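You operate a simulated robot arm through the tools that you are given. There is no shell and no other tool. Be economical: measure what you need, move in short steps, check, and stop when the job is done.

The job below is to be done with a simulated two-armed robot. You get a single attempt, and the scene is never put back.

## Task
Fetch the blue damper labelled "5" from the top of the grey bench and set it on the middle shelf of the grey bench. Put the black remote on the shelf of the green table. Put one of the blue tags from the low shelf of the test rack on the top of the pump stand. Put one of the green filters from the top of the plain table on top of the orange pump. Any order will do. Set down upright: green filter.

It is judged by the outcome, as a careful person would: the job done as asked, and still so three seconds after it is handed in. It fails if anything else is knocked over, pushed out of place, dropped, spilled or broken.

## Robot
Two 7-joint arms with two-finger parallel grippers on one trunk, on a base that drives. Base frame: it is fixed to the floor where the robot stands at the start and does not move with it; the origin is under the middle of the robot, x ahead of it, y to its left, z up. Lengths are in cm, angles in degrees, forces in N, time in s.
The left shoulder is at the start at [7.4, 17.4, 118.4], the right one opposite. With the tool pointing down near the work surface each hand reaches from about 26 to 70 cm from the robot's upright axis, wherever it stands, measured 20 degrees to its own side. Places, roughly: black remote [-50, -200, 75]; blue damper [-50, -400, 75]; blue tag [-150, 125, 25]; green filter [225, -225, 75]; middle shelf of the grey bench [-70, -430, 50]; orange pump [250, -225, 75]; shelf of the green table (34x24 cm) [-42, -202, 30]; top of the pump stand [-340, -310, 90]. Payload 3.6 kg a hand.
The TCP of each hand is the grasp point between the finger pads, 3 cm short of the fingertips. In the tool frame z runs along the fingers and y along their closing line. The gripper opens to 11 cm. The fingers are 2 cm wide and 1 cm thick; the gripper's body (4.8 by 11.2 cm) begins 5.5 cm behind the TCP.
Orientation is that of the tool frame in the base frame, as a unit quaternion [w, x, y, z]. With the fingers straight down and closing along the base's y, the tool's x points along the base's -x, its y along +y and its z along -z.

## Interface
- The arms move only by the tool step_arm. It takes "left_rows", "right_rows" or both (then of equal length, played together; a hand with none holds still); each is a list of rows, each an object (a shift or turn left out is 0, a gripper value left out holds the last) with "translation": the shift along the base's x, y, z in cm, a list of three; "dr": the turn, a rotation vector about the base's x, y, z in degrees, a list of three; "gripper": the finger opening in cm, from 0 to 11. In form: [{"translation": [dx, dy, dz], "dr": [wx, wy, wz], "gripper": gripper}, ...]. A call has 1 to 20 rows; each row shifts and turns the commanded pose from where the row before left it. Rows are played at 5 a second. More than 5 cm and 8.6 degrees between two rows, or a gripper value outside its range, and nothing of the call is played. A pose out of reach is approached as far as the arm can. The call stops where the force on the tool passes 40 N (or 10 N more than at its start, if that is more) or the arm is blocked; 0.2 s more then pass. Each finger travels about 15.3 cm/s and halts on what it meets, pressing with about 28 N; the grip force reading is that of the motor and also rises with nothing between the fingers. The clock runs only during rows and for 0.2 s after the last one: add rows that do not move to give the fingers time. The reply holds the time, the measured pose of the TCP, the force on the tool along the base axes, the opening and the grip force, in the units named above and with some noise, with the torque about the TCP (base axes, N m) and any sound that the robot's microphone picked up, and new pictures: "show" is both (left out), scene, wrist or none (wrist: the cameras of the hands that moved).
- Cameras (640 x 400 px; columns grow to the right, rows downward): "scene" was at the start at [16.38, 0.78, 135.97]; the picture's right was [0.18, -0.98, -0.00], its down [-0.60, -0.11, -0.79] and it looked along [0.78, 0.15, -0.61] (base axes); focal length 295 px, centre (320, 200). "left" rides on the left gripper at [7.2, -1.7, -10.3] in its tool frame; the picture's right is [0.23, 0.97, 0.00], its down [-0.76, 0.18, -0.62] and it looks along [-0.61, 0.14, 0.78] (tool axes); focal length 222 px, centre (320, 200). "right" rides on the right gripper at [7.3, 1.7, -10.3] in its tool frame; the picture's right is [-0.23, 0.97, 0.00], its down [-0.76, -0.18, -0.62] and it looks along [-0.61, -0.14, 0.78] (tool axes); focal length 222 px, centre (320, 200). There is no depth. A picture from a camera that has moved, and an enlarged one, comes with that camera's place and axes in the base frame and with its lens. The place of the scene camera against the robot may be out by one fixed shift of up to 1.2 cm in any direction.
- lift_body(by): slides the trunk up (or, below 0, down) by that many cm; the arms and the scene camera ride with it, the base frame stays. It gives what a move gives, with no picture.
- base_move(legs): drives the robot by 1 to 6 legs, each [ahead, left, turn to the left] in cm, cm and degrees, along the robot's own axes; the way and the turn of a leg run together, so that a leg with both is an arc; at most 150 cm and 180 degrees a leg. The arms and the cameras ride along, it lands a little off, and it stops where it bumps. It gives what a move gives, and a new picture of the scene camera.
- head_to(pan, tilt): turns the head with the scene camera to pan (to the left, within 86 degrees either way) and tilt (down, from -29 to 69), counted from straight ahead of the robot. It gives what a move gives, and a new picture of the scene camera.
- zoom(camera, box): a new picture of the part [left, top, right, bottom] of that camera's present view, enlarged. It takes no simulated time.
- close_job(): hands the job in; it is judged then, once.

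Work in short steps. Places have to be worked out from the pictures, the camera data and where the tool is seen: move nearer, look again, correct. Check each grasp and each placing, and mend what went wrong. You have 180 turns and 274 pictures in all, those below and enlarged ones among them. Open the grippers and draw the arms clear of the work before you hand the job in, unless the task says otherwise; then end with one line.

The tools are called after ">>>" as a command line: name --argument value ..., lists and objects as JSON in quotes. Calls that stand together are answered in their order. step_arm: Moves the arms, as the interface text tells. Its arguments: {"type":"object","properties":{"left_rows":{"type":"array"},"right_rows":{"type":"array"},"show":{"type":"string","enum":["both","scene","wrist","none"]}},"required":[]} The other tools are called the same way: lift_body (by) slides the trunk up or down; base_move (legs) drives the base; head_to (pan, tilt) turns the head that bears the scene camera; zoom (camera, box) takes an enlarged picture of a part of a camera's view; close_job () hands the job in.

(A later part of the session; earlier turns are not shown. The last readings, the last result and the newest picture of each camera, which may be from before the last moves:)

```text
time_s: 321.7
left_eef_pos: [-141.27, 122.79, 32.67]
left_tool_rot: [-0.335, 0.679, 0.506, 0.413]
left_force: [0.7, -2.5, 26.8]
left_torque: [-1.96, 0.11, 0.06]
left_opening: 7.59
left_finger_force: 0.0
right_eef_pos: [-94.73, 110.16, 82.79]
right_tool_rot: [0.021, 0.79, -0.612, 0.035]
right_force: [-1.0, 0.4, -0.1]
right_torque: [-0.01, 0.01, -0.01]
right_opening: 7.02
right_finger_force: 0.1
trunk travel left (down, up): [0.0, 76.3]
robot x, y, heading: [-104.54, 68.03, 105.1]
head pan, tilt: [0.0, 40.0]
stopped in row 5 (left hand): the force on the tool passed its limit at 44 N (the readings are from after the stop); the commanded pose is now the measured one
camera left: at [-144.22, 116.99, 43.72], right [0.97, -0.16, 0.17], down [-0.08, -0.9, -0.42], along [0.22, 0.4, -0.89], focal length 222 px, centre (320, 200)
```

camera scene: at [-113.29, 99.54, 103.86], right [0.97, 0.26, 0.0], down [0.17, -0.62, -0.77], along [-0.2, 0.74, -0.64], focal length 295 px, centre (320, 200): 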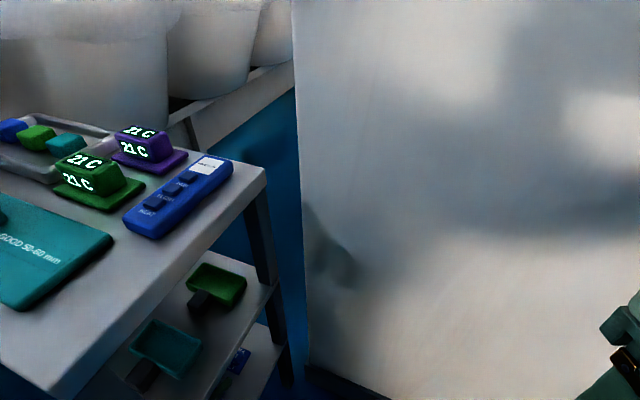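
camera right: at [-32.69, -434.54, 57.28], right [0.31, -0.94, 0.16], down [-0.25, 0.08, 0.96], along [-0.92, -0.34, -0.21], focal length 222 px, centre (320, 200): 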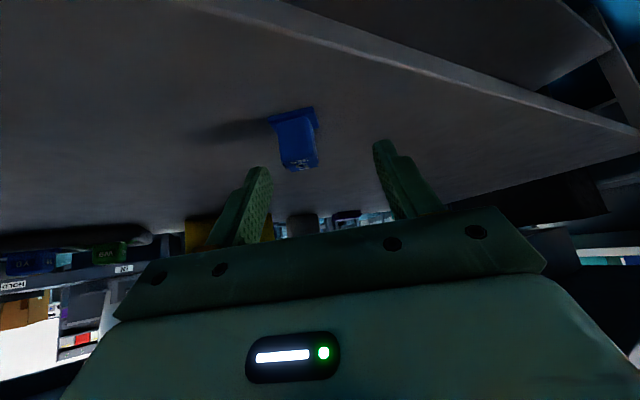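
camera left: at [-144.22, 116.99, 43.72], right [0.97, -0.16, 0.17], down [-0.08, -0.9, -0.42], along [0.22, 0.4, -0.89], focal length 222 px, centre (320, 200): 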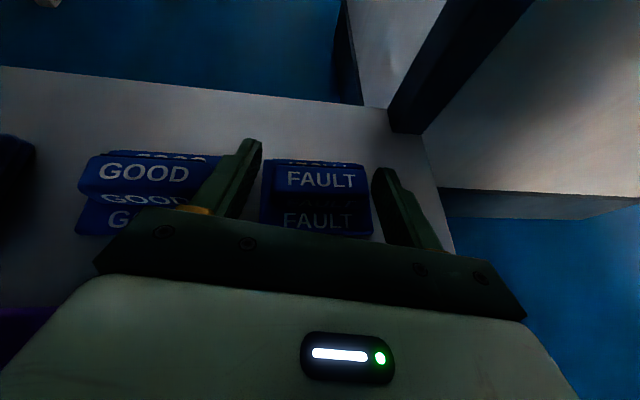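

Contact came from behind (gripper body on the purple LEVEL console). Raise 1 cm, steepen the tool by 8°, and descend again carefully.

>>> step_arm --left_rows '[{"translation": [0, -0.3, 1.2]}, {"dr": [-7.7, 2.1, 0]}, {"translation": [0.1, 0.6, -0.5]}, {"translation": [0, 0, -0.6]}, {"translation": [0, 0, -0.4]}, {}]' --show "wrist"

```text
time_s: 322.9
left_eef_pos: [-141.28, 122.91, 32.65]
left_tool_rot: [-0.3, 0.703, 0.53, 0.367]
left_force: [1.1, -12.6, 24.2]
left_torque: [-0.14, -1.14, -0.65]
left_opening: 7.76
left_finger_force: 1.7
right_eef_pos: [-95.02, 110.09, 82.79]
right_tool_rot: [0.02, 0.791, -0.611, 0.035]
right_force: [0.2, -0.1, 0.1]
right_torque: [0.02, -0.01, 0.01]
right_opening: 6.99
right_finger_force: 0.2
trunk travel left (down, up): [0.0, 76.3]
robot x, y, heading: [-104.43, 68.04, 105.3]
head pan, tilt: [0.0, 40.0]
stopped in row 5 (left hand): the force on the tool passed its limit at 45 N (the readings are from after the stop); the commanded pose is now the measured one
camera left: at [-143.81, 118.7, 44.37], right [0.98, -0.14, 0.16], down [-0.08, -0.95, -0.3], along [0.19, 0.28, -0.94], focal length 222 px, centre (320, 200)
```

left: 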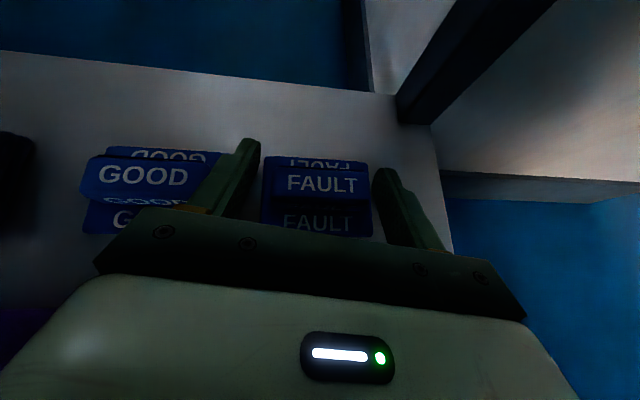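

Now the right fingertip touches the shelf surface (z≈30), so we're at grasp height. Ease up and close.

>>> step_arm --left_rows '[{"translation": [0, -0.7, 0.5]}, {}, {"gripper": 0}, {}, {}, {}]' --show "wrist"

```text
time_s: 324.2
left_eef_pos: [-141.38, 122.19, 32.72]
left_tool_rot: [-0.297, 0.705, 0.529, 0.366]
left_force: [-0.3, -0.7, -1.3]
left_torque: [0.01, 0.0, 0.03]
left_opening: 7.42
left_finger_force: 27.8
right_eef_pos: [-94.92, 110.16, 82.8]
right_tool_rot: [0.022, 0.79, -0.612, 0.036]
right_force: [-0.1, -0.3, 0.0]
right_torque: [0.0, 0.0, 0.01]
right_opening: 6.99
right_finger_force: 0.1
trunk travel left (down, up): [0.0, 76.3]
robot x, y, heading: [-104.63, 67.57, 105.1]
head pan, tilt: [0.0, 40.0]
camera left: at [-143.77, 118.04, 44.57], right [0.98, -0.14, 0.16], down [-0.09, -0.95, -0.29], along [0.19, 0.27, -0.94], focal length 222 px, centre (320, 200)
```

left: 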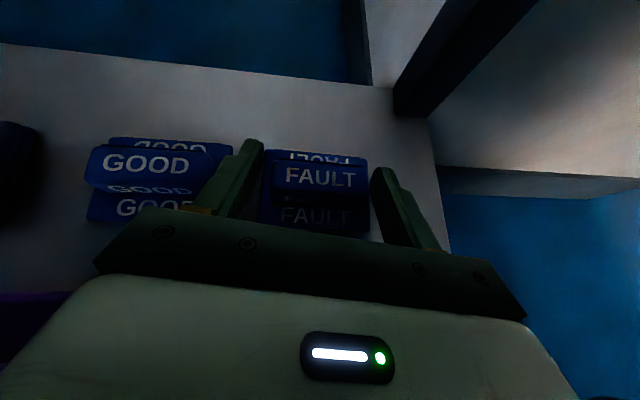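

Grip at 7.4 cm (base plate). Lift slightly and check.

>>> step_arm --left_rows '[{"translation": [0, 0, 1]}, {"translation": [0, 0, 1.5]}, {"translation": [0, 0, 1]}, {}, {}]' --show "wrist"

```text
time_s: 325.4
left_eef_pos: [-141.3, 122.11, 36.28]
left_tool_rot: [-0.297, 0.706, 0.528, 0.366]
left_force: [0.0, 0.2, 0.0]
left_torque: [-0.04, 0.01, 0.0]
left_opening: 7.39
left_finger_force: 27.9
right_eef_pos: [-94.91, 110.2, 82.78]
right_tool_rot: [0.022, 0.789, -0.612, 0.036]
right_force: [-0.3, 0.7, 0.0]
right_torque: [0.01, 0.0, -0.04]
right_opening: 7.02
right_finger_force: 0.1
trunk travel left (down, up): [0.0, 76.3]
robot x, y, heading: [-104.45, 68.34, 105.4]
head pan, tilt: [0.0, 40.0]
camera left: at [-143.79, 117.97, 48.07], right [0.98, -0.14, 0.16], down [-0.09, -0.95, -0.29], along [0.19, 0.27, -0.94], focal length 222 px, centre (320, 200)
```

left: 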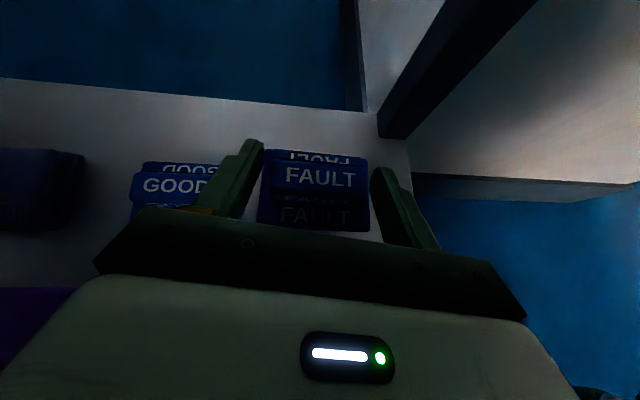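

The tag is held. Reverse out along the same path.

>>> base_move --legs '[[-15.5, 9.5, 0], [-22, 17, 0]]'

>>> step_arm --left_rows '[{}]' --show "wrist"

```text
time_s: 328.5
left_eef_pos: [-157.03, 79.18, 36.15]
left_tool_rot: [-0.296, 0.707, 0.528, 0.366]
left_force: [0.3, -0.9, 0.1]
left_torque: [0.02, 0.0, 0.02]
left_opening: 7.34
left_finger_force: 27.6
right_eef_pos: [-110.74, 67.21, 82.78]
right_tool_rot: [0.022, 0.789, -0.613, 0.036]
right_force: [0.0, -1.1, -0.6]
right_torque: [0.03, 0.02, 0.04]
right_opening: 7.02
right_finger_force: 0.0
trunk travel left (down, up): [0.0, 76.3]
robot x, y, heading: [-120.26, 24.82, 105.2]
head pan, tilt: [0.0, 40.0]
camera scene: at [-129.09, 56.39, 103.87], right [0.97, 0.26, 0.0], down [0.17, -0.62, -0.77], along [-0.2, 0.74, -0.64], focal length 295 px, centre (320, 200)
```

scene: 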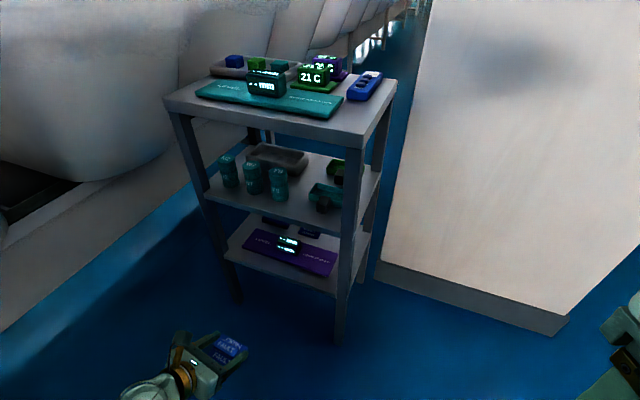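

```text
time_s: 328.9
left_eef_pos: [-157.03, 79.34, 36.36]
left_tool_rot: [-0.296, 0.707, 0.527, 0.367]
left_force: [-0.2, -0.1, -0.5]
left_torque: [0.01, -0.02, 0.01]
left_opening: 7.32
left_finger_force: 27.8
right_eef_pos: [-110.65, 67.17, 82.62]
right_tool_rot: [0.021, 0.788, -0.614, 0.036]
right_force: [0.1, 0.4, 0.5]
right_torque: [0.0, 0.0, 0.02]
right_opening: 7.03
right_finger_force: 0.0
trunk travel left (down, up): [0.0, 76.3]
robot x, y, heading: [-120.6, 25.2, 105.1]
head pan, tilt: [0.0, 40.0]
camera left: at [-159.45, 75.04, 48.07], right [0.98, -0.14, 0.16], down [-0.09, -0.95, -0.29], along [0.19, 0.27, -0.94], focal length 222 px, centre (320, 200)
```

left: 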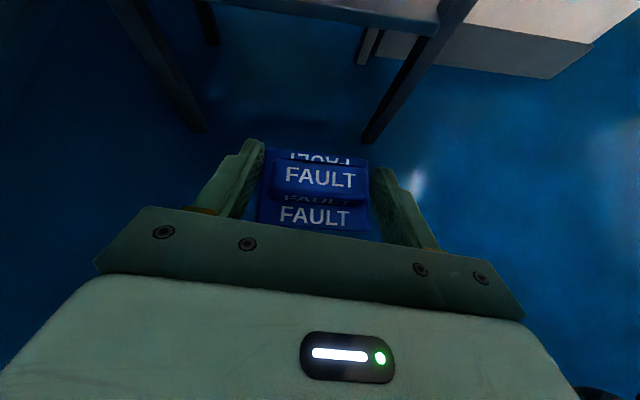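

Tag secured. Raise the trunk and check the rack once, then head toward the pump stand.

>>> zoom --camera "scene" --box '[180, 130, 400, 310]'

>>> lift_body --by 30

>>> base_move --legs '[[-30, 0, 0], [0, 0, 75], [0, 120, 0], [0, 30, 0]]'

>>> head_to --pan 40 --tilt 20

```text
2.22 times, centred on (290, 220) of scene
camera zoom: at [-129.09, 56.41, 103.86], right [0.97, 0.26, 0.0], down [0.17, -0.62, -0.77], along [-0.2, 0.74, -0.64], focal length 656 px, centre (387, 156)
```

zoom: 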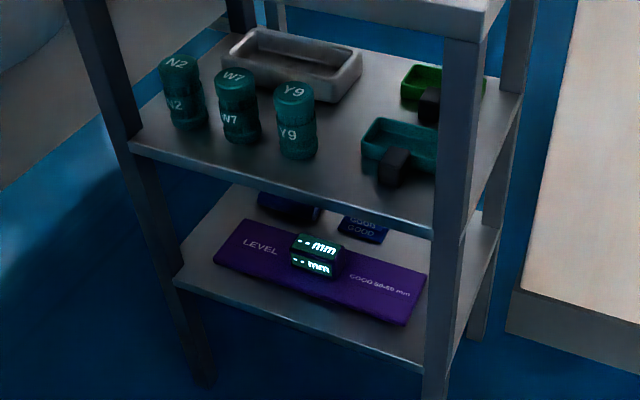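

```text
time_s: 331.9
left_eef_pos: [-157.04, 79.22, 66.22]
left_tool_rot: [-0.296, 0.707, 0.528, 0.366]
left_force: [-0.4, 0.7, -0.3]
left_torque: [-0.01, -0.02, 0.03]
left_opening: 7.32
left_finger_force: 28.0
right_eef_pos: [-110.59, 67.13, 112.58]
right_tool_rot: [0.021, 0.788, -0.614, 0.035]
right_force: [0.2, 0.3, -0.1]
right_torque: [-0.02, -0.04, -0.05]
right_opening: 7.02
right_finger_force: 0.1
trunk travel left (down, up): [-30.0, 46.3]
robot x, y, heading: [-120.43, 24.91, 105.2]
head pan, tilt: [0.0, 40.0]
```

```text
time_s: 344.6
left_eef_pos: [-175.92, -176.68, 66.27]
left_tool_rot: [-0.458, 0.241, 0.848, 0.111]
left_force: [0.4, 0.4, 0.5]
left_torque: [0.02, 0.03, 0.02]
left_opening: 7.3
left_finger_force: 28.0
right_eef_pos: [-152.0, -135.12, 112.7]
right_tool_rot: [-0.006, 0.999, -0.009, 0.041]
right_force: [-0.3, -1.1, 1.0]
right_torque: [0.01, -0.02, 0.0]
right_opening: 7.01
right_finger_force: 0.1
trunk travel left (down, up): [-30.0, 46.3]
robot x, y, heading: [-113.59, -155.35, 179.8]
head pan, tilt: [0.0, 40.0]
camera scene: at [-130.24, -156.46, 135.62], right [0.0, 1.0, 0.0], down [0.64, 0.0, -0.77], along [-0.77, 0.0, -0.64], focal length 295 px, centre (320, 200)
```

scene: 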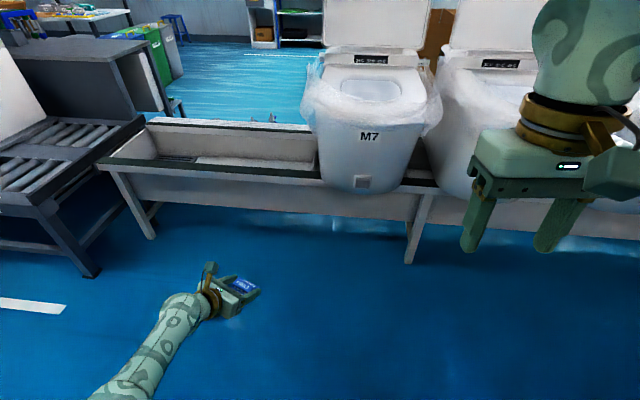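

```text
time_s: 345.6
left_eef_pos: [-175.75, -176.49, 66.34]
left_tool_rot: [-0.459, 0.24, 0.848, 0.111]
left_force: [0.7, 0.8, -0.6]
left_torque: [0.02, 0.03, 0.01]
left_opening: 7.25
left_finger_force: 27.8
right_eef_pos: [-151.91, -135.19, 112.66]
right_tool_rot: [-0.004, 0.999, -0.009, 0.041]
right_force: [-0.3, -0.1, 0.0]
right_torque: [0.01, 0.0, 0.0]
right_opening: 7.02
right_finger_force: 0.1
trunk travel left (down, up): [-30.0, 46.3]
robot x, y, heading: [-113.85, -155.74, 179.5]
head pan, tilt: [40.0, 20.0]
camera scene: at [-128.9, -162.33, 138.76], right [-0.64, 0.77, 0.0], down [0.26, 0.22, -0.94], along [-0.72, -0.6, -0.34], focal length 295 px, centre (320, 200)
```

scene: 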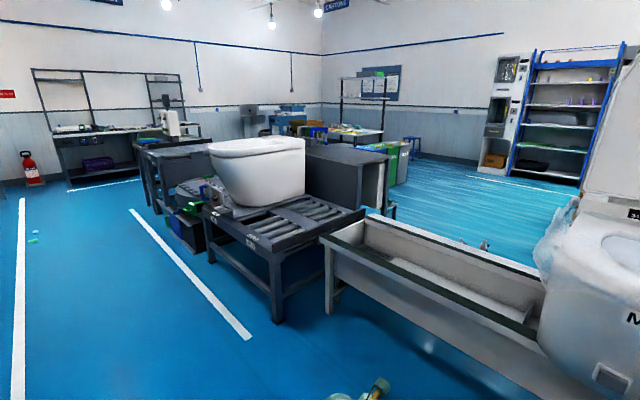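

>>> zoom --camera "scene" --box '[130, 90, 430, 280]'

```text
2.11 times, centred on (280, 185) of scene
camera zoom: at [-128.9, -162.33, 138.76], right [-0.64, 0.77, 0.0], down [0.26, 0.22, -0.94], along [-0.72, -0.6, -0.34], focal length 622 px, centre (404, 232)
```

zoom: 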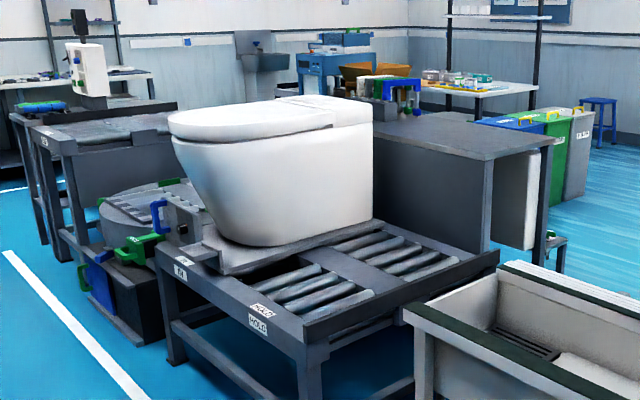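

The pump stand is the grey desk beyond the roller table, at x≈-306…-372, y<-272; the conveyor blocks from here. Go down the aisle to find a way round the south.

>>> step_arm --left_rows '[{"translation": [1, 0, 4]}, {"translation": [1, 0, 4]}, {"translation": [1, 0, 4]}, {"translation": [1, 0, 4]}, {"translation": [1, 0, 4]}, {"translation": [1, 0, 4]}, {"translation": [0, 0, 4]}, {"translation": [0, 0, 4]}, {}]' --show "wrist"

>>> base_move --legs '[[0, 0, 90], [0, -36, 0], [140, -5, 0], [100, -10, 0]]'

>>> head_to --pan -50 --tilt 25

```text
time_s: 347.6
left_eef_pos: [-169.79, -176.82, 98.52]
left_tool_rot: [-0.459, 0.24, 0.848, 0.11]
left_force: [0.2, -0.9, -0.5]
left_torque: [-0.04, 0.03, -0.02]
left_opening: 7.3
left_finger_force: 27.9
right_eef_pos: [-151.91, -135.14, 112.67]
right_tool_rot: [-0.004, 0.999, -0.008, 0.041]
right_force: [-0.2, 1.0, 0.5]
right_torque: [0.01, -0.03, -0.01]
right_opening: 7.02
right_finger_force: 0.0
trunk travel left (down, up): [-30.0, 46.3]
robot x, y, heading: [-113.56, -155.57, 179.7]
head pan, tilt: [40.0, 20.0]
camera left: at [-166.62, -180.4, 110.19], right [0.39, 0.91, 0.16], down [0.9, -0.34, -0.29], along [-0.21, 0.25, -0.94], focal length 222 px, centre (320, 200)
```

left: 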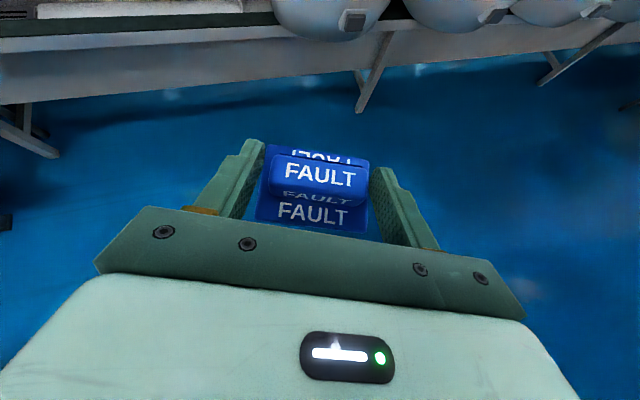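

```text
time_s: 365.1
left_eef_pos: [-147.34, -450.83, 98.36]
left_tool_rot: [-0.404, -0.428, 0.77, -0.245]
left_force: [0.3, -0.8, -0.1]
left_torque: [-0.02, -0.04, 0.0]
left_opening: 7.26
left_finger_force: 28.3
right_eef_pos: [-188.86, -432.93, 112.62]
right_tool_rot: [-0.033, 0.713, 0.7, 0.026]
right_force: [0.6, -1.1, 0.5]
right_torque: [0.01, 0.02, -0.03]
right_opening: 7.0
right_finger_force: 0.0
trunk travel left (down, up): [-30.0, 46.3]
robot x, y, heading: [-168.29, -394.62, -90.5]
head pan, tilt: [40.0, 20.0]
camera scene: at [-162.43, -410.68, 138.76], right [-0.77, -0.64, 0.0], down [-0.22, 0.26, -0.94], along [0.6, -0.72, -0.34], focal length 295 px, centre (320, 200)
```

scene: 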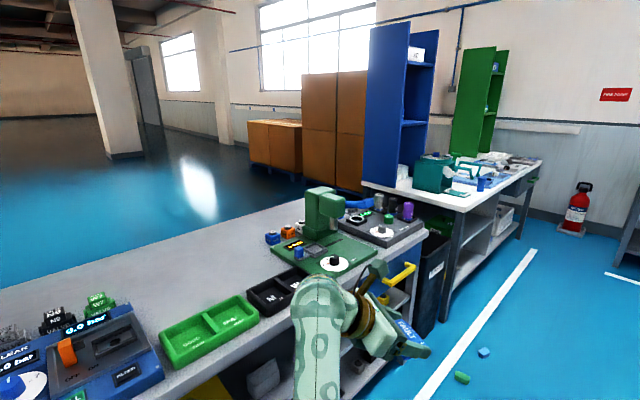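

```text
time_s: 366.8
left_eef_pos: [-147.35, -450.98, 98.3]
left_tool_rot: [-0.403, -0.429, 0.77, -0.246]
left_force: [-0.7, -0.7, -0.3]
left_torque: [-0.03, -0.01, 0.03]
left_opening: 7.29
left_finger_force: 27.7
right_eef_pos: [-188.77, -432.78, 112.69]
right_tool_rot: [-0.033, 0.713, 0.7, 0.025]
right_force: [-0.3, -0.1, 0.6]
right_torque: [-0.02, 0.0, 0.01]
right_opening: 7.01
right_finger_force: 0.1
trunk travel left (down, up): [-30.0, 46.3]
robot x, y, heading: [-168.02, -394.39, -90.3]
head pan, tilt: [-50.0, 25.0]
camera scene: at [-175.46, -409.35, 137.96], right [-0.64, 0.77, 0.0], down [0.33, 0.27, -0.91], along [-0.7, -0.58, -0.42], focal length 295 px, centre (320, 200)
```

scene: 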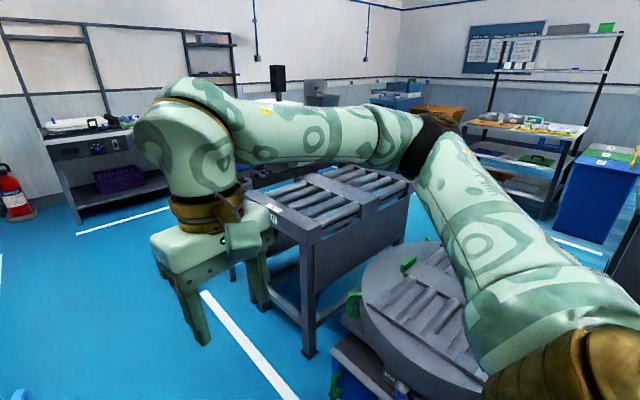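

There's open floor south of the roller table. Go south, then face west.

>>> base_move --legs '[[130, 0, 0], [55, 0, 0], [0, 0, -90]]'

>>> head_to --pan -25 --tilt 25

```text
time_s: 373.1
left_eef_pos: [-145.87, -579.63, 98.4]
left_tool_rot: [-0.4, -0.436, 0.767, -0.249]
left_force: [0.0, -0.1, -0.3]
left_torque: [-0.01, 0.0, -0.03]
left_opening: 7.23
left_finger_force: 28.0
right_eef_pos: [-187.57, -562.47, 112.74]
right_tool_rot: [-0.033, 0.707, 0.706, 0.025]
right_force: [0.3, 0.3, -0.2]
right_torque: [0.01, -0.02, 0.0]
right_opening: 7.0
right_finger_force: 0.1
trunk travel left (down, up): [-30.0, 46.3]
robot x, y, heading: [-167.49, -523.69, -89.4]
head pan, tilt: [-50.0, 25.0]
stopped in leg 1: the robot was blocked; the commanded pose is now the measured one
camera scene: at [-174.79, -538.62, 137.94], right [-0.65, 0.76, 0.0], down [0.32, 0.28, -0.91], along [-0.69, -0.59, -0.42], focal length 295 px, centre (320, 200)
```

scene: 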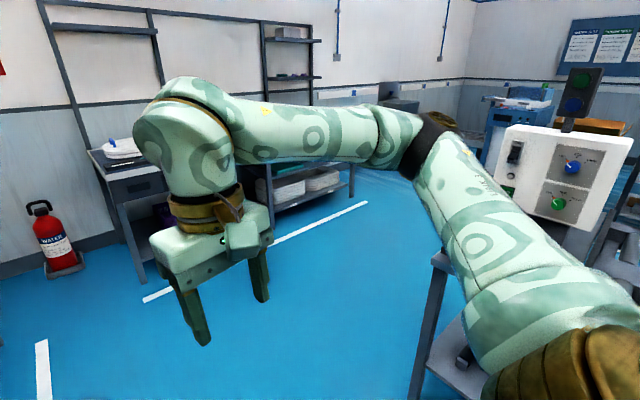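

```text
time_s: 374.0
left_eef_pos: [-145.61, -579.38, 98.43]
left_tool_rot: [-0.4, -0.436, 0.766, -0.25]
left_force: [-0.2, -0.7, -0.4]
left_torque: [0.02, 0.03, -0.03]
left_opening: 7.26
left_finger_force: 28.2
right_eef_pos: [-187.67, -562.25, 112.71]
right_tool_rot: [-0.032, 0.706, 0.707, 0.025]
right_force: [-0.4, -0.2, 0.7]
right_torque: [-0.02, 0.0, -0.01]
right_opening: 7.0
right_finger_force: 0.1
trunk travel left (down, up): [-30.0, 46.3]
robot x, y, heading: [-168.07, -523.58, -89.1]
head pan, tilt: [-25.0, 25.0]
camera scene: at [-171.6, -540.91, 137.95], right [-0.91, 0.41, 0.0], down [0.17, 0.39, -0.91], along [-0.37, -0.83, -0.42], focal length 295 px, centre (320, 200)
```

scene: 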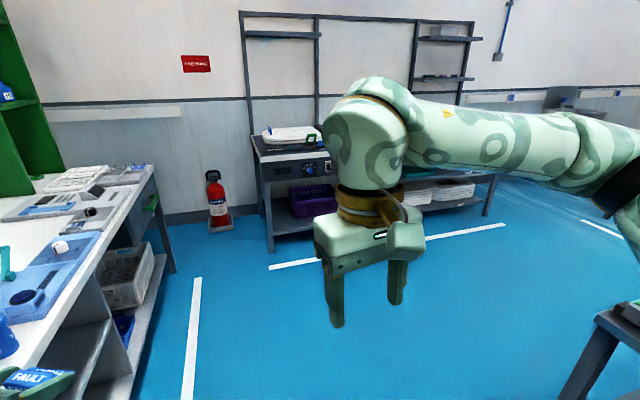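

The base was blocked at the end of that leg; look to the left to find what touched before moving.

>>> head_to --pan 35 --tilt 45

>>> head_to --pan -70 --tilt 40

```text
time_s: 375.3
left_eef_pos: [-145.8, -579.48, 98.44]
left_tool_rot: [-0.4, -0.436, 0.767, -0.249]
left_force: [0.1, -0.3, 0.3]
left_torque: [-0.03, -0.03, 0.05]
left_opening: 7.27
left_finger_force: 28.4
right_eef_pos: [-187.66, -562.33, 112.66]
right_tool_rot: [-0.033, 0.706, 0.707, 0.025]
right_force: [0.2, 0.1, -0.5]
right_torque: [-0.02, 0.0, -0.02]
right_opening: 7.02
right_finger_force: 0.0
trunk travel left (down, up): [-30.0, 46.3]
robot x, y, heading: [-168.13, -523.8, -89.5]
head pan, tilt: [35.0, 45.0]
camera scene: at [-163.06, -539.12, 134.9], right [-0.81, -0.58, 0.0], down [-0.41, 0.57, -0.71], along [0.41, -0.57, -0.71], focal length 295 px, centre (320, 200)
```

scene: 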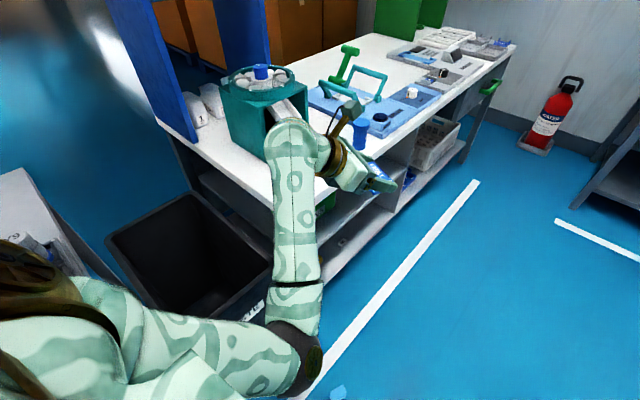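

```text
time_s: 377.1
left_eef_pos: [-145.73, -579.57, 98.39]
left_tool_rot: [-0.4, -0.436, 0.767, -0.249]
left_force: [-1.1, -0.4, -0.8]
left_torque: [-0.03, 0.02, 0.02]
left_opening: 7.28
left_finger_force: 28.4
right_eef_pos: [-187.69, -562.3, 112.71]
right_tool_rot: [-0.033, 0.706, 0.707, 0.025]
right_force: [0.2, -1.1, 0.3]
right_torque: [-0.02, 0.0, -0.03]
right_opening: 7.01
right_finger_force: 0.1
trunk travel left (down, up): [-30.0, 46.3]
robot x, y, heading: [-167.91, -523.96, -89.4]
head pan, tilt: [-70.0, 40.0]
camera scene: at [-175.76, -535.52, 135.62], right [-0.35, 0.94, 0.0], down [0.6, 0.23, -0.77], along [-0.72, -0.27, -0.64], focal length 295 px, centre (320, 200)
```

scene: 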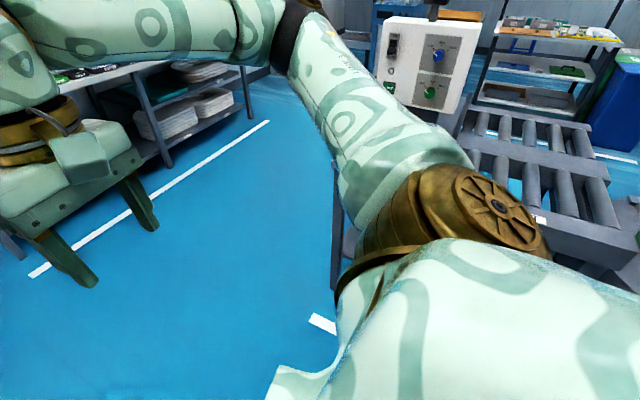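

A small floor piece at about (-147,-544) is likely what the base met. Back off, shift west, then pass it.

>>> base_move --legs '[[-12, 0, 0], [0, -40, 0]]'

>>> head_to --pan 35 --tilt 60

```text
time_s: 380.4
left_eef_pos: [-185.48, -568.02, 98.44]
left_tool_rot: [-0.399, -0.437, 0.767, -0.25]
left_force: [-0.7, -0.7, -0.5]
left_torque: [-0.01, -0.02, 0.03]
left_opening: 7.26
left_finger_force: 27.8
right_eef_pos: [-227.54, -550.67, 112.69]
right_tool_rot: [-0.033, 0.706, 0.707, 0.026]
right_force: [-0.5, 0.0, -0.2]
right_torque: [-0.01, -0.01, 0.01]
right_opening: 7.01
right_finger_force: 0.0
trunk travel left (down, up): [-30.0, 46.3]
robot x, y, heading: [-207.25, -512.72, -89.4]
head pan, tilt: [-70.0, 40.0]
camera scene: at [-215.58, -523.94, 135.62], right [-0.35, 0.94, 0.0], down [0.6, 0.23, -0.77], along [-0.72, -0.27, -0.64], focal length 295 px, centre (320, 200)
```

scene: 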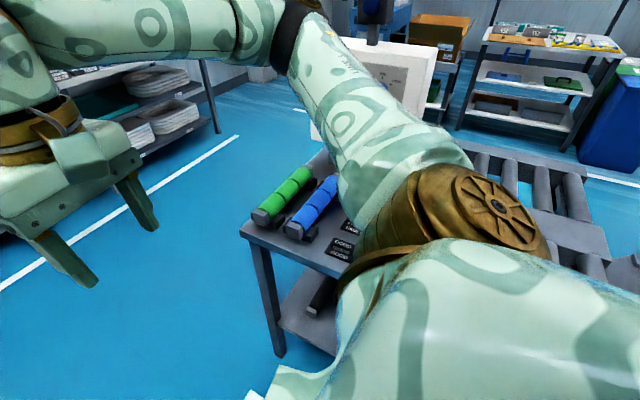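

```text
time_s: 382.2
left_eef_pos: [-185.43, -567.81, 98.41]
left_tool_rot: [-0.4, -0.437, 0.766, -0.251]
left_force: [-0.3, -0.1, 0.4]
left_torque: [0.01, -0.02, 0.03]
left_opening: 7.27
left_finger_force: 28.2
right_eef_pos: [-227.46, -550.65, 112.69]
right_tool_rot: [-0.032, 0.706, 0.707, 0.025]
right_force: [-0.1, -0.3, 0.8]
right_torque: [0.01, -0.04, -0.03]
right_opening: 6.96
right_finger_force: 0.2
trunk travel left (down, up): [-30.0, 46.3]
robot x, y, heading: [-207.43, -512.26, -89.6]
head pan, tilt: [35.0, 60.0]
camera scene: at [-203.65, -526.34, 132.95], right [-0.81, -0.58, 0.0], down [-0.51, 0.7, -0.5], along [0.29, -0.41, -0.87], focal length 295 px, centre (320, 200)
```

scene: 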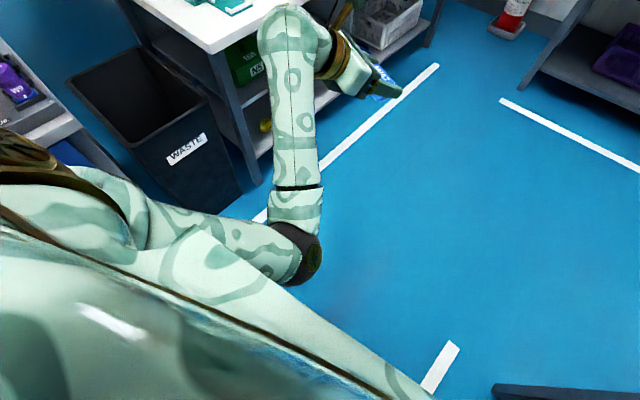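

Proceed south past the table's end and then turn west.

>>> base_move --legs '[[122, 0, 0]]'

>>> head_to --pan -70 --tilt 25

```text
time_s: 388.3
left_eef_pos: [-185.36, -688.21, 98.38]
left_tool_rot: [-0.401, -0.432, 0.769, -0.247]
left_force: [-0.3, 0.2, -0.2]
left_torque: [0.0, 0.0, 0.0]
left_opening: 7.28
left_finger_force: 28.2
right_eef_pos: [-226.98, -670.56, 112.72]
right_tool_rot: [-0.032, 0.71, 0.703, 0.024]
right_force: [0.3, -0.1, 0.2]
right_torque: [0.01, -0.01, 0.0]
right_opening: 6.99
right_finger_force: 0.1
trunk travel left (down, up): [-30.0, 46.3]
robot x, y, heading: [-206.94, -631.99, -90.2]
head pan, tilt: [35.0, 60.0]
camera scene: at [-203.02, -646.41, 132.95], right [-0.82, -0.57, 0.0], down [-0.5, 0.71, -0.5], along [0.29, -0.41, -0.87], focal length 295 px, centre (320, 200)
```

scene: 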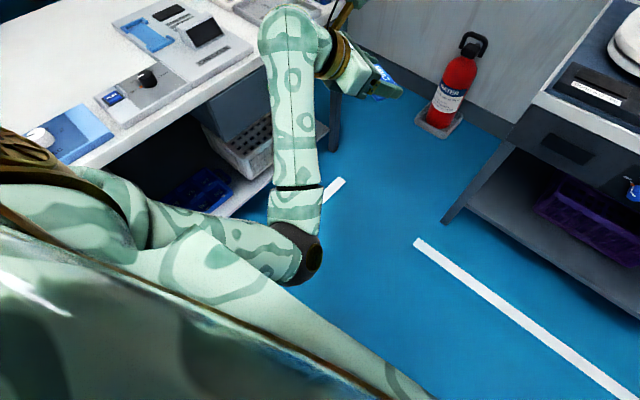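

```text
time_s: 390.1
left_eef_pos: [-185.45, -688.1, 98.43]
left_tool_rot: [-0.402, -0.43, 0.77, -0.247]
left_force: [0.4, -0.8, -0.5]
left_torque: [0.01, 0.0, 0.01]
left_opening: 7.25
left_finger_force: 27.8
right_eef_pos: [-227.14, -670.52, 112.77]
right_tool_rot: [-0.033, 0.711, 0.702, 0.025]
right_force: [0.3, 0.4, 0.6]
right_torque: [0.0, -0.01, 0.02]
right_opening: 6.97
right_finger_force: 0.1
trunk travel left (down, up): [-30.0, 46.3]
robot x, y, heading: [-206.62, -632.22, -90.0]
head pan, tilt: [-70.0, 25.0]
camera scene: at [-215.5, -644.08, 137.96], right [-0.34, 0.94, 0.0], down [0.4, 0.15, -0.91], along [-0.85, -0.31, -0.42], focal length 295 px, centre (320, 200)
```

scene: 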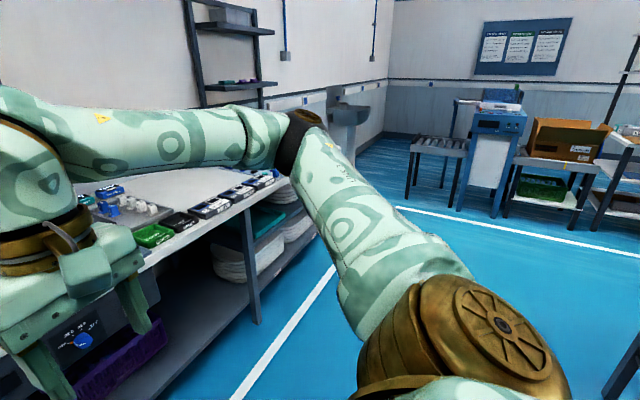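

Open floor lies to the west. Turn west, drive, then turn north toward the pump stand.

>>> base_move --legs '[[-15, 0, 0], [0, 0, -90], [125, 0, 0], [0, 0, -90]]'

>>> head_to --pan 0 --tilt 22

```text
time_s: 405.0
left_eef_pos: [-354.08, -564.13, 98.46]
left_tool_rot: [-0.251, 0.765, 0.438, 0.399]
left_force: [-0.5, 0.0, -0.4]
left_torque: [-0.03, 0.01, -0.03]
left_opening: 7.26
left_finger_force: 27.9
right_eef_pos: [-311.97, -581.11, 112.72]
right_tool_rot: [0.025, 0.708, -0.705, 0.032]
right_force: [0.0, -0.1, -0.4]
right_torque: [0.01, 0.0, 0.0]
right_opening: 7.01
right_finger_force: 0.0
trunk travel left (down, up): [-30.0, 46.3]
robot x, y, heading: [-331.96, -619.64, 91.0]
head pan, tilt: [-70.0, 25.0]
camera scene: at [-323.18, -609.33, 137.96], right [0.36, -0.93, 0.0], down [-0.39, -0.15, -0.91], along [0.85, 0.33, -0.42], focal length 295 px, centre (320, 200)
```

scene: 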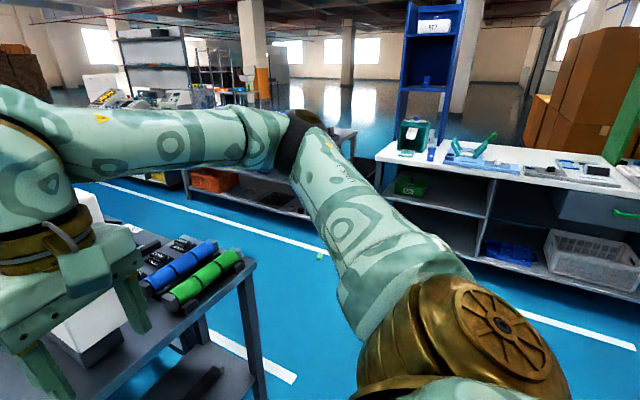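

```text
time_s: 406.4
left_eef_pos: [-353.97, -564.18, 98.44]
left_tool_rot: [-0.25, 0.766, 0.438, 0.399]
left_force: [0.7, -0.8, -1.0]
left_torque: [0.01, -0.02, 0.0]
left_opening: 7.26
left_finger_force: 28.4
right_eef_pos: [-311.94, -581.09, 112.71]
right_tool_rot: [0.024, 0.708, -0.705, 0.032]
right_force: [-0.4, -0.7, 0.0]
right_torque: [-0.01, 0.0, 0.02]
right_opening: 6.97
right_finger_force: 0.1
trunk travel left (down, up): [-30.0, 46.3]
robot x, y, heading: [-331.29, -620.27, 90.9]
head pan, tilt: [0.0, 22.0]
camera scene: at [-331.95, -603.35, 138.44], right [1.0, 0.02, 0.0], down [0.01, -0.38, -0.93], along [-0.02, 0.93, -0.38], focal length 295 px, centre (320, 200)
```

scene: 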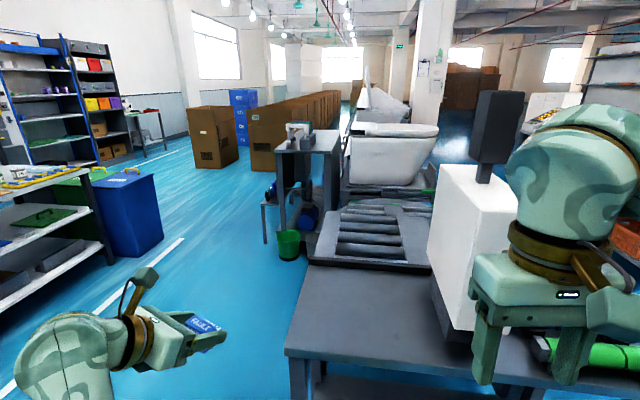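

>>> zoom --camera "scene" --box '[230, 90, 390, 270]'

```text
2.22 times, centred on (310, 180) of scene
camera zoom: at [-331.95, -603.35, 138.44], right [1.0, 0.02, 0.0], down [0.01, -0.38, -0.93], along [-0.02, 0.93, -0.38], focal length 656 px, centre (342, 244)
```

zoom: 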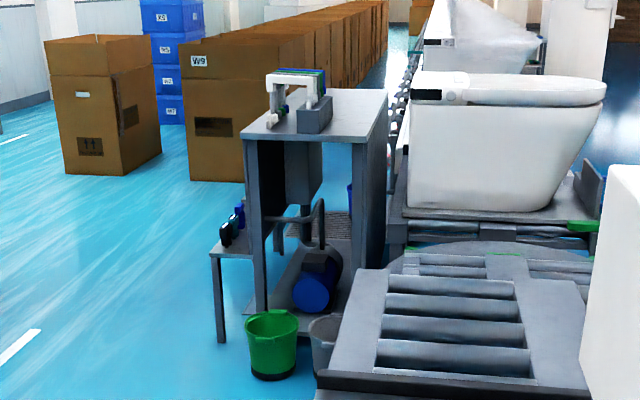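

The pump stand's west side is open. Raise the hand a bit, go west, north, and turn to face east.

>>> step_arm --left_rows '[{"translation": [0, 0, 3]}, {"translation": [0, 0, 3]}, {}]' --show "none"

>>> base_move --legs '[[0, 105, -1], [140, 0, 0], [110, 0, 0]]'

>>> head_to --pan -60 --tilt 35

```text
time_s: 407.2
left_eef_pos: [-354.74, -562.35, 102.68]
left_tool_rot: [-0.252, 0.765, 0.437, 0.4]
left_force: [0.3, -0.3, -0.2]
left_torque: [-0.03, 0.01, -0.01]
left_opening: 7.25
left_finger_force: 28.0
left hand out of reach, approached as far as the arm can: row 1, 2
right_eef_pos: [-311.97, -581.18, 112.7]
right_tool_rot: [0.024, 0.709, -0.704, 0.033]
right_force: [-0.1, 0.1, 1.0]
right_torque: [0.01, 0.02, -0.01]
right_opening: 7.02
right_finger_force: 0.0
trunk travel left (down, up): [-30.0, 46.3]
robot x, y, heading: [-331.53, -619.36, 91.1]
head pan, tilt: [0.0, 22.0]
```

```text
time_s: 424.5
left_eef_pos: [-461.64, -312.01, 102.76]
left_tool_rot: [-0.249, 0.768, 0.433, 0.4]
left_force: [-0.3, 0.5, -0.1]
left_torque: [-0.04, -0.04, 0.01]
left_opening: 7.26
left_finger_force: 28.0
right_eef_pos: [-419.05, -331.21, 112.64]
right_tool_rot: [-0.026, -0.705, 0.708, -0.033]
right_force: [-0.6, 0.0, 0.4]
right_torque: [-0.02, 0.02, 0.02]
right_opening: 7.01
right_finger_force: 0.1
trunk travel left (down, up): [-30.0, 46.3]
robot x, y, heading: [-438.88, -369.76, 90.4]
head pan, tilt: [0.0, 22.0]
camera scene: at [-439.2, -353.2, 138.43], right [1.0, 0.01, 0.0], down [0.0, -0.38, -0.93], along [-0.01, 0.93, -0.38], focal length 295 px, centre (320, 200)
```

scene: 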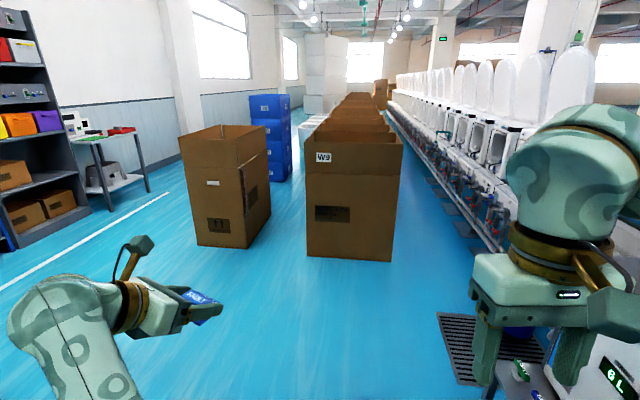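

```text
time_s: 425.8
left_eef_pos: [-461.6, -312.03, 102.79]
left_tool_rot: [-0.25, 0.768, 0.433, 0.401]
left_force: [0.3, 0.3, 0.0]
left_torque: [0.02, 0.02, -0.02]
left_opening: 7.25
left_finger_force: 27.9
right_eef_pos: [-418.98, -331.24, 112.55]
right_tool_rot: [-0.025, -0.705, 0.708, -0.032]
right_force: [-0.5, 0.7, -0.8]
right_torque: [0.01, -0.01, -0.03]
right_opening: 7.0
right_finger_force: 0.1
trunk travel left (down, up): [-30.0, 46.3]
robot x, y, heading: [-438.87, -370.07, 90.6]
head pan, tilt: [-60.0, 35.0]
camera scene: at [-431.54, -358.05, 136.38], right [0.51, -0.86, 0.0], down [-0.49, -0.29, -0.82], along [0.71, 0.42, -0.57], focal length 295 px, centre (320, 200)
```

scene: 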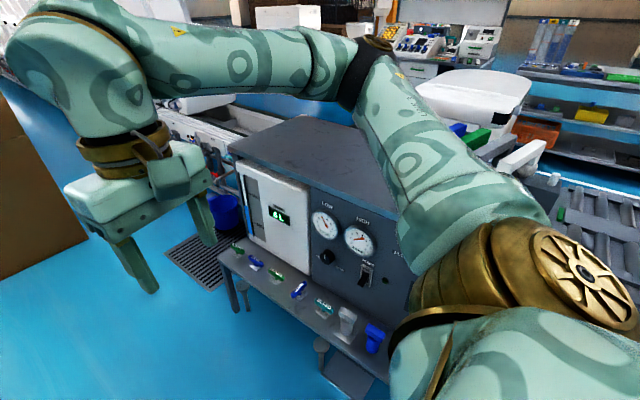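

The stand's top is flat and free; a shelf of small items sticks out below on the west side. Position facing east.

>>> base_move --legs '[[38, 0, 0], [0, 0, -90]]'

>>> head_to --pan 5 --tilt 40

```text
time_s: 432.1
left_eef_pos: [-382.12, -308.32, 102.75]
left_tool_rot: [0.103, 0.85, -0.231, 0.461]
left_force: [-0.8, -0.1, -0.2]
left_torque: [0.01, 0.01, -0.02]
left_opening: 7.25
left_finger_force: 28.1
right_eef_pos: [-400.64, -351.28, 112.72]
right_tool_rot: [-0.04, -0.005, 0.999, -0.006]
right_force: [0.2, -0.2, -1.0]
right_torque: [0.0, 0.02, 0.02]
right_opening: 7.01
right_finger_force: 0.1
trunk travel left (down, up): [-30.0, 46.3]
robot x, y, heading: [-439.03, -331.48, 1.1]
head pan, tilt: [-60.0, 35.0]
camera scene: at [-426.92, -339.79, 136.38], right [-0.86, -0.52, 0.0], down [-0.3, 0.49, -0.82], along [0.42, -0.7, -0.57], focal length 295 px, centre (320, 200)
```

scene: 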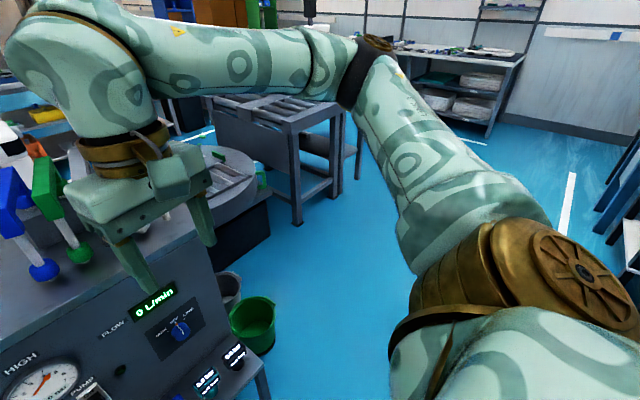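

```text
time_s: 433.4
left_eef_pos: [-382.18, -308.39, 102.75]
left_tool_rot: [0.104, 0.85, -0.232, 0.461]
left_force: [-0.2, 0.2, 0.5]
left_torque: [-0.02, 0.02, 0.0]
left_opening: 7.24
left_finger_force: 27.8
right_eef_pos: [-400.73, -351.11, 112.64]
right_tool_rot: [-0.04, -0.005, 0.999, -0.006]
right_force: [0.0, 0.2, 0.2]
right_torque: [-0.02, 0.0, -0.02]
right_opening: 7.0
right_finger_force: 0.0
trunk travel left (down, up): [-30.0, 46.3]
robot x, y, heading: [-439.34, -331.77, 1.0]
head pan, tilt: [5.0, 40.0]
camera scene: at [-423.02, -331.33, 135.62], right [0.11, -0.99, 0.0], down [-0.64, -0.07, -0.77], along [0.76, 0.08, -0.64], focal length 295 px, centre (320, 200)
```

scene: 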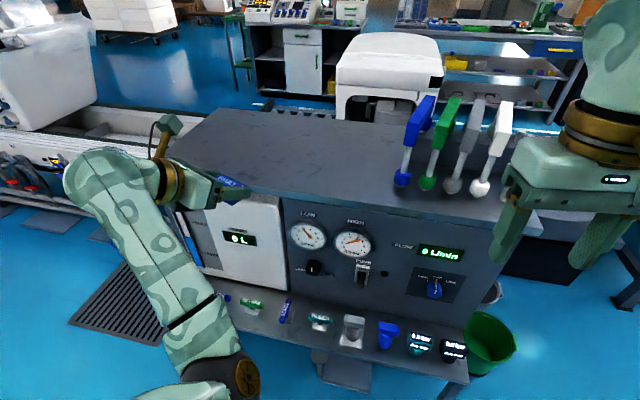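

Top surface is clear on the left. Drive in 12 cm and extend the hand over the top.

>>> base_move --legs '[[12, 5, 0]]'

>>> step_arm --left_rows '[{"translation": [4.5, 0, 0]}, {"translation": [4.5, 0, 0]}, {"translation": [4.5, 0, 0]}, {"translation": [4, 0, 0]}, {}]'

```text
time_s: 434.7
left_eef_pos: [-369.93, -303.01, 102.62]
left_tool_rot: [0.103, 0.851, -0.231, 0.46]
left_force: [0.3, 0.2, -0.4]
left_torque: [-0.01, 0.01, -0.03]
left_opening: 7.27
left_finger_force: 27.9
right_eef_pos: [-388.43, -345.73, 112.59]
right_tool_rot: [-0.04, -0.003, 0.999, -0.007]
right_force: [0.7, -0.1, -0.8]
right_torque: [-0.01, 0.01, -0.02]
right_opening: 6.98
right_finger_force: 0.0
trunk travel left (down, up): [-30.0, 46.3]
robot x, y, heading: [-427.31, -326.5, 1.0]
head pan, tilt: [5.0, 40.0]
camera scene: at [-410.79, -326.02, 135.6], right [0.11, -0.99, 0.0], down [-0.64, -0.07, -0.76], along [0.76, 0.08, -0.64], focal length 295 px, centre (320, 200)
```

scene: 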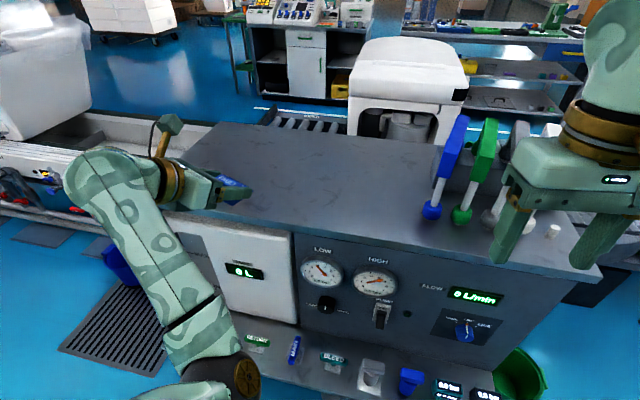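

```text
time_s: 435.9
left_eef_pos: [-352.34, -302.96, 102.93]
left_tool_rot: [0.103, 0.85, -0.232, 0.461]
left_force: [-0.5, -0.5, 0.0]
left_torque: [0.03, 0.02, -0.02]
left_opening: 7.25
left_finger_force: 28.4
right_eef_pos: [-388.57, -345.92, 112.81]
right_tool_rot: [-0.04, -0.004, 0.999, -0.005]
right_force: [-0.1, 0.2, 0.2]
right_torque: [0.02, 0.04, 0.01]
right_opening: 7.0
right_finger_force: 0.0
trunk travel left (down, up): [-30.0, 46.3]
robot x, y, heading: [-427.14, -326.19, 1.1]
head pan, tilt: [5.0, 40.0]
camera scene: at [-410.99, -326.11, 135.63], right [0.11, -0.99, 0.0], down [-0.64, -0.07, -0.77], along [0.76, 0.08, -0.64], focal length 295 px, centre (320, 200)
camera left: at [-355.76, -299.77, 114.67], right [-0.37, -0.92, 0.15], down [-0.9, 0.31, -0.3], along [0.22, -0.25, -0.94], focal length 222 px, centre (320, 200)
```

scene: 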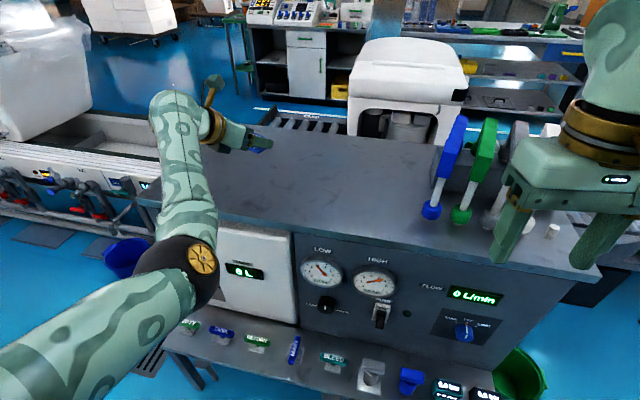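
left: 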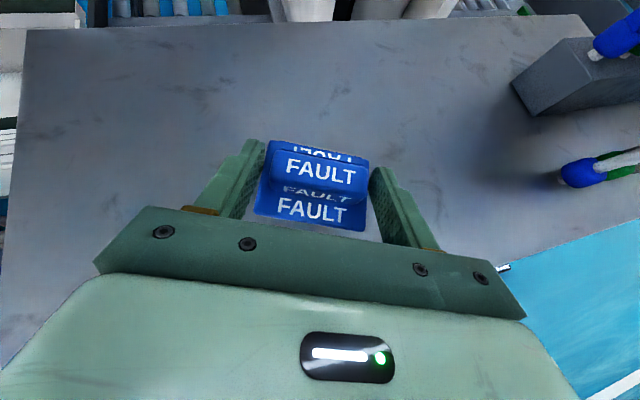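

Over the top with good margins. Descend.

>>> step_arm --left_rows '[{"translation": [0, 0, -3]}, {"translation": [0, 0, -3]}, {"translation": [0, 0, -1.5]}, {"translation": [0, 0, -0.7]}, {"translation": [0, 0, -0.6]}, {"translation": [0, 0, -0.5]}, {}]'

```text
time_s: 437.5
left_eef_pos: [-352.51, -303.08, 93.49]
left_tool_rot: [0.103, 0.851, -0.231, 0.46]
left_force: [-0.8, 0.5, 0.4]
left_torque: [0.01, -0.01, -0.01]
left_opening: 7.28
left_finger_force: 28.2
right_eef_pos: [-388.63, -345.92, 112.66]
right_tool_rot: [-0.04, -0.003, 0.999, -0.005]
right_force: [-0.3, 0.2, 0.4]
right_torque: [0.0, -0.03, 0.02]
right_opening: 7.0
right_finger_force: 0.1
trunk travel left (down, up): [-30.0, 46.3]
robot x, y, heading: [-427.35, -326.53, 1.2]
head pan, tilt: [5.0, 40.0]
camera scene: at [-410.95, -326.09, 135.62], right [0.11, -0.99, 0.0], down [-0.64, -0.07, -0.77], along [0.76, 0.08, -0.64], focal length 295 px, centre (320, 200)
camera left: at [-355.9, -299.86, 105.2], right [-0.37, -0.92, 0.15], down [-0.9, 0.31, -0.29], along [0.22, -0.25, -0.94], focal length 222 px, centre (320, 200)
```

scene: 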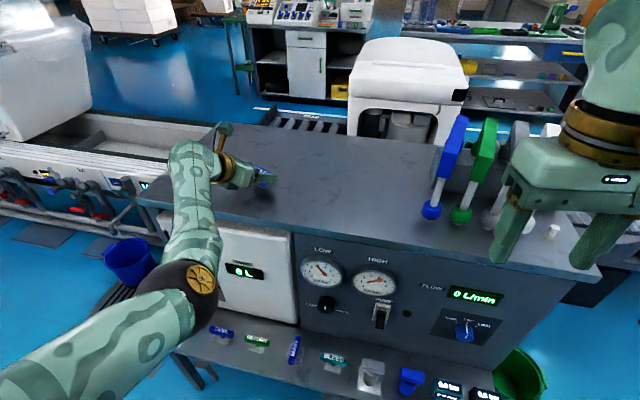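
left: 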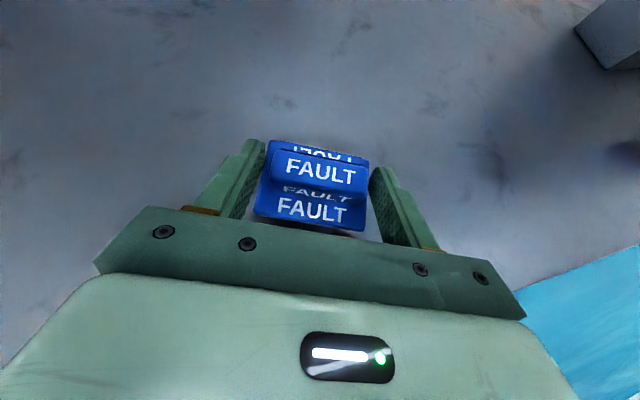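

>>> step_arm --left_rows '[{"translation": [0, 0, -0.5]}, {"translation": [0, 0, -0.5]}, {"translation": [0, 0, -0.5]}, {"translation": [0, 0, -0.4]}, {}]' --show "wrist"

```text
time_s: 438.7
left_eef_pos: [-352.51, -302.9, 91.44]
left_tool_rot: [0.103, 0.851, -0.232, 0.46]
left_force: [0.6, -0.1, -0.3]
left_torque: [0.01, -0.01, -0.01]
left_opening: 7.25
left_finger_force: 28.2
right_eef_pos: [-388.53, -345.88, 112.65]
right_tool_rot: [-0.04, -0.004, 0.999, -0.005]
right_force: [1.0, 0.3, 0.4]
right_torque: [0.0, 0.01, -0.03]
right_opening: 6.99
right_finger_force: 0.1
trunk travel left (down, up): [-30.0, 46.3]
robot x, y, heading: [-427.26, -326.34, 1.4]
head pan, tilt: [5.0, 40.0]
camera left: at [-355.97, -299.86, 103.26], right [-0.37, -0.92, 0.15], down [-0.9, 0.32, -0.29], along [0.22, -0.25, -0.94], focal length 222 px, centre (320, 200)
```

left: 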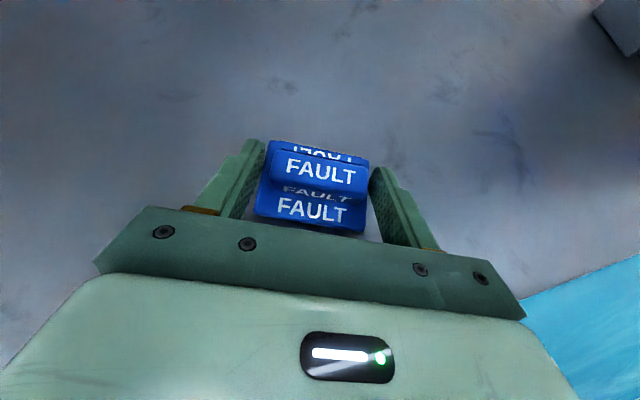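

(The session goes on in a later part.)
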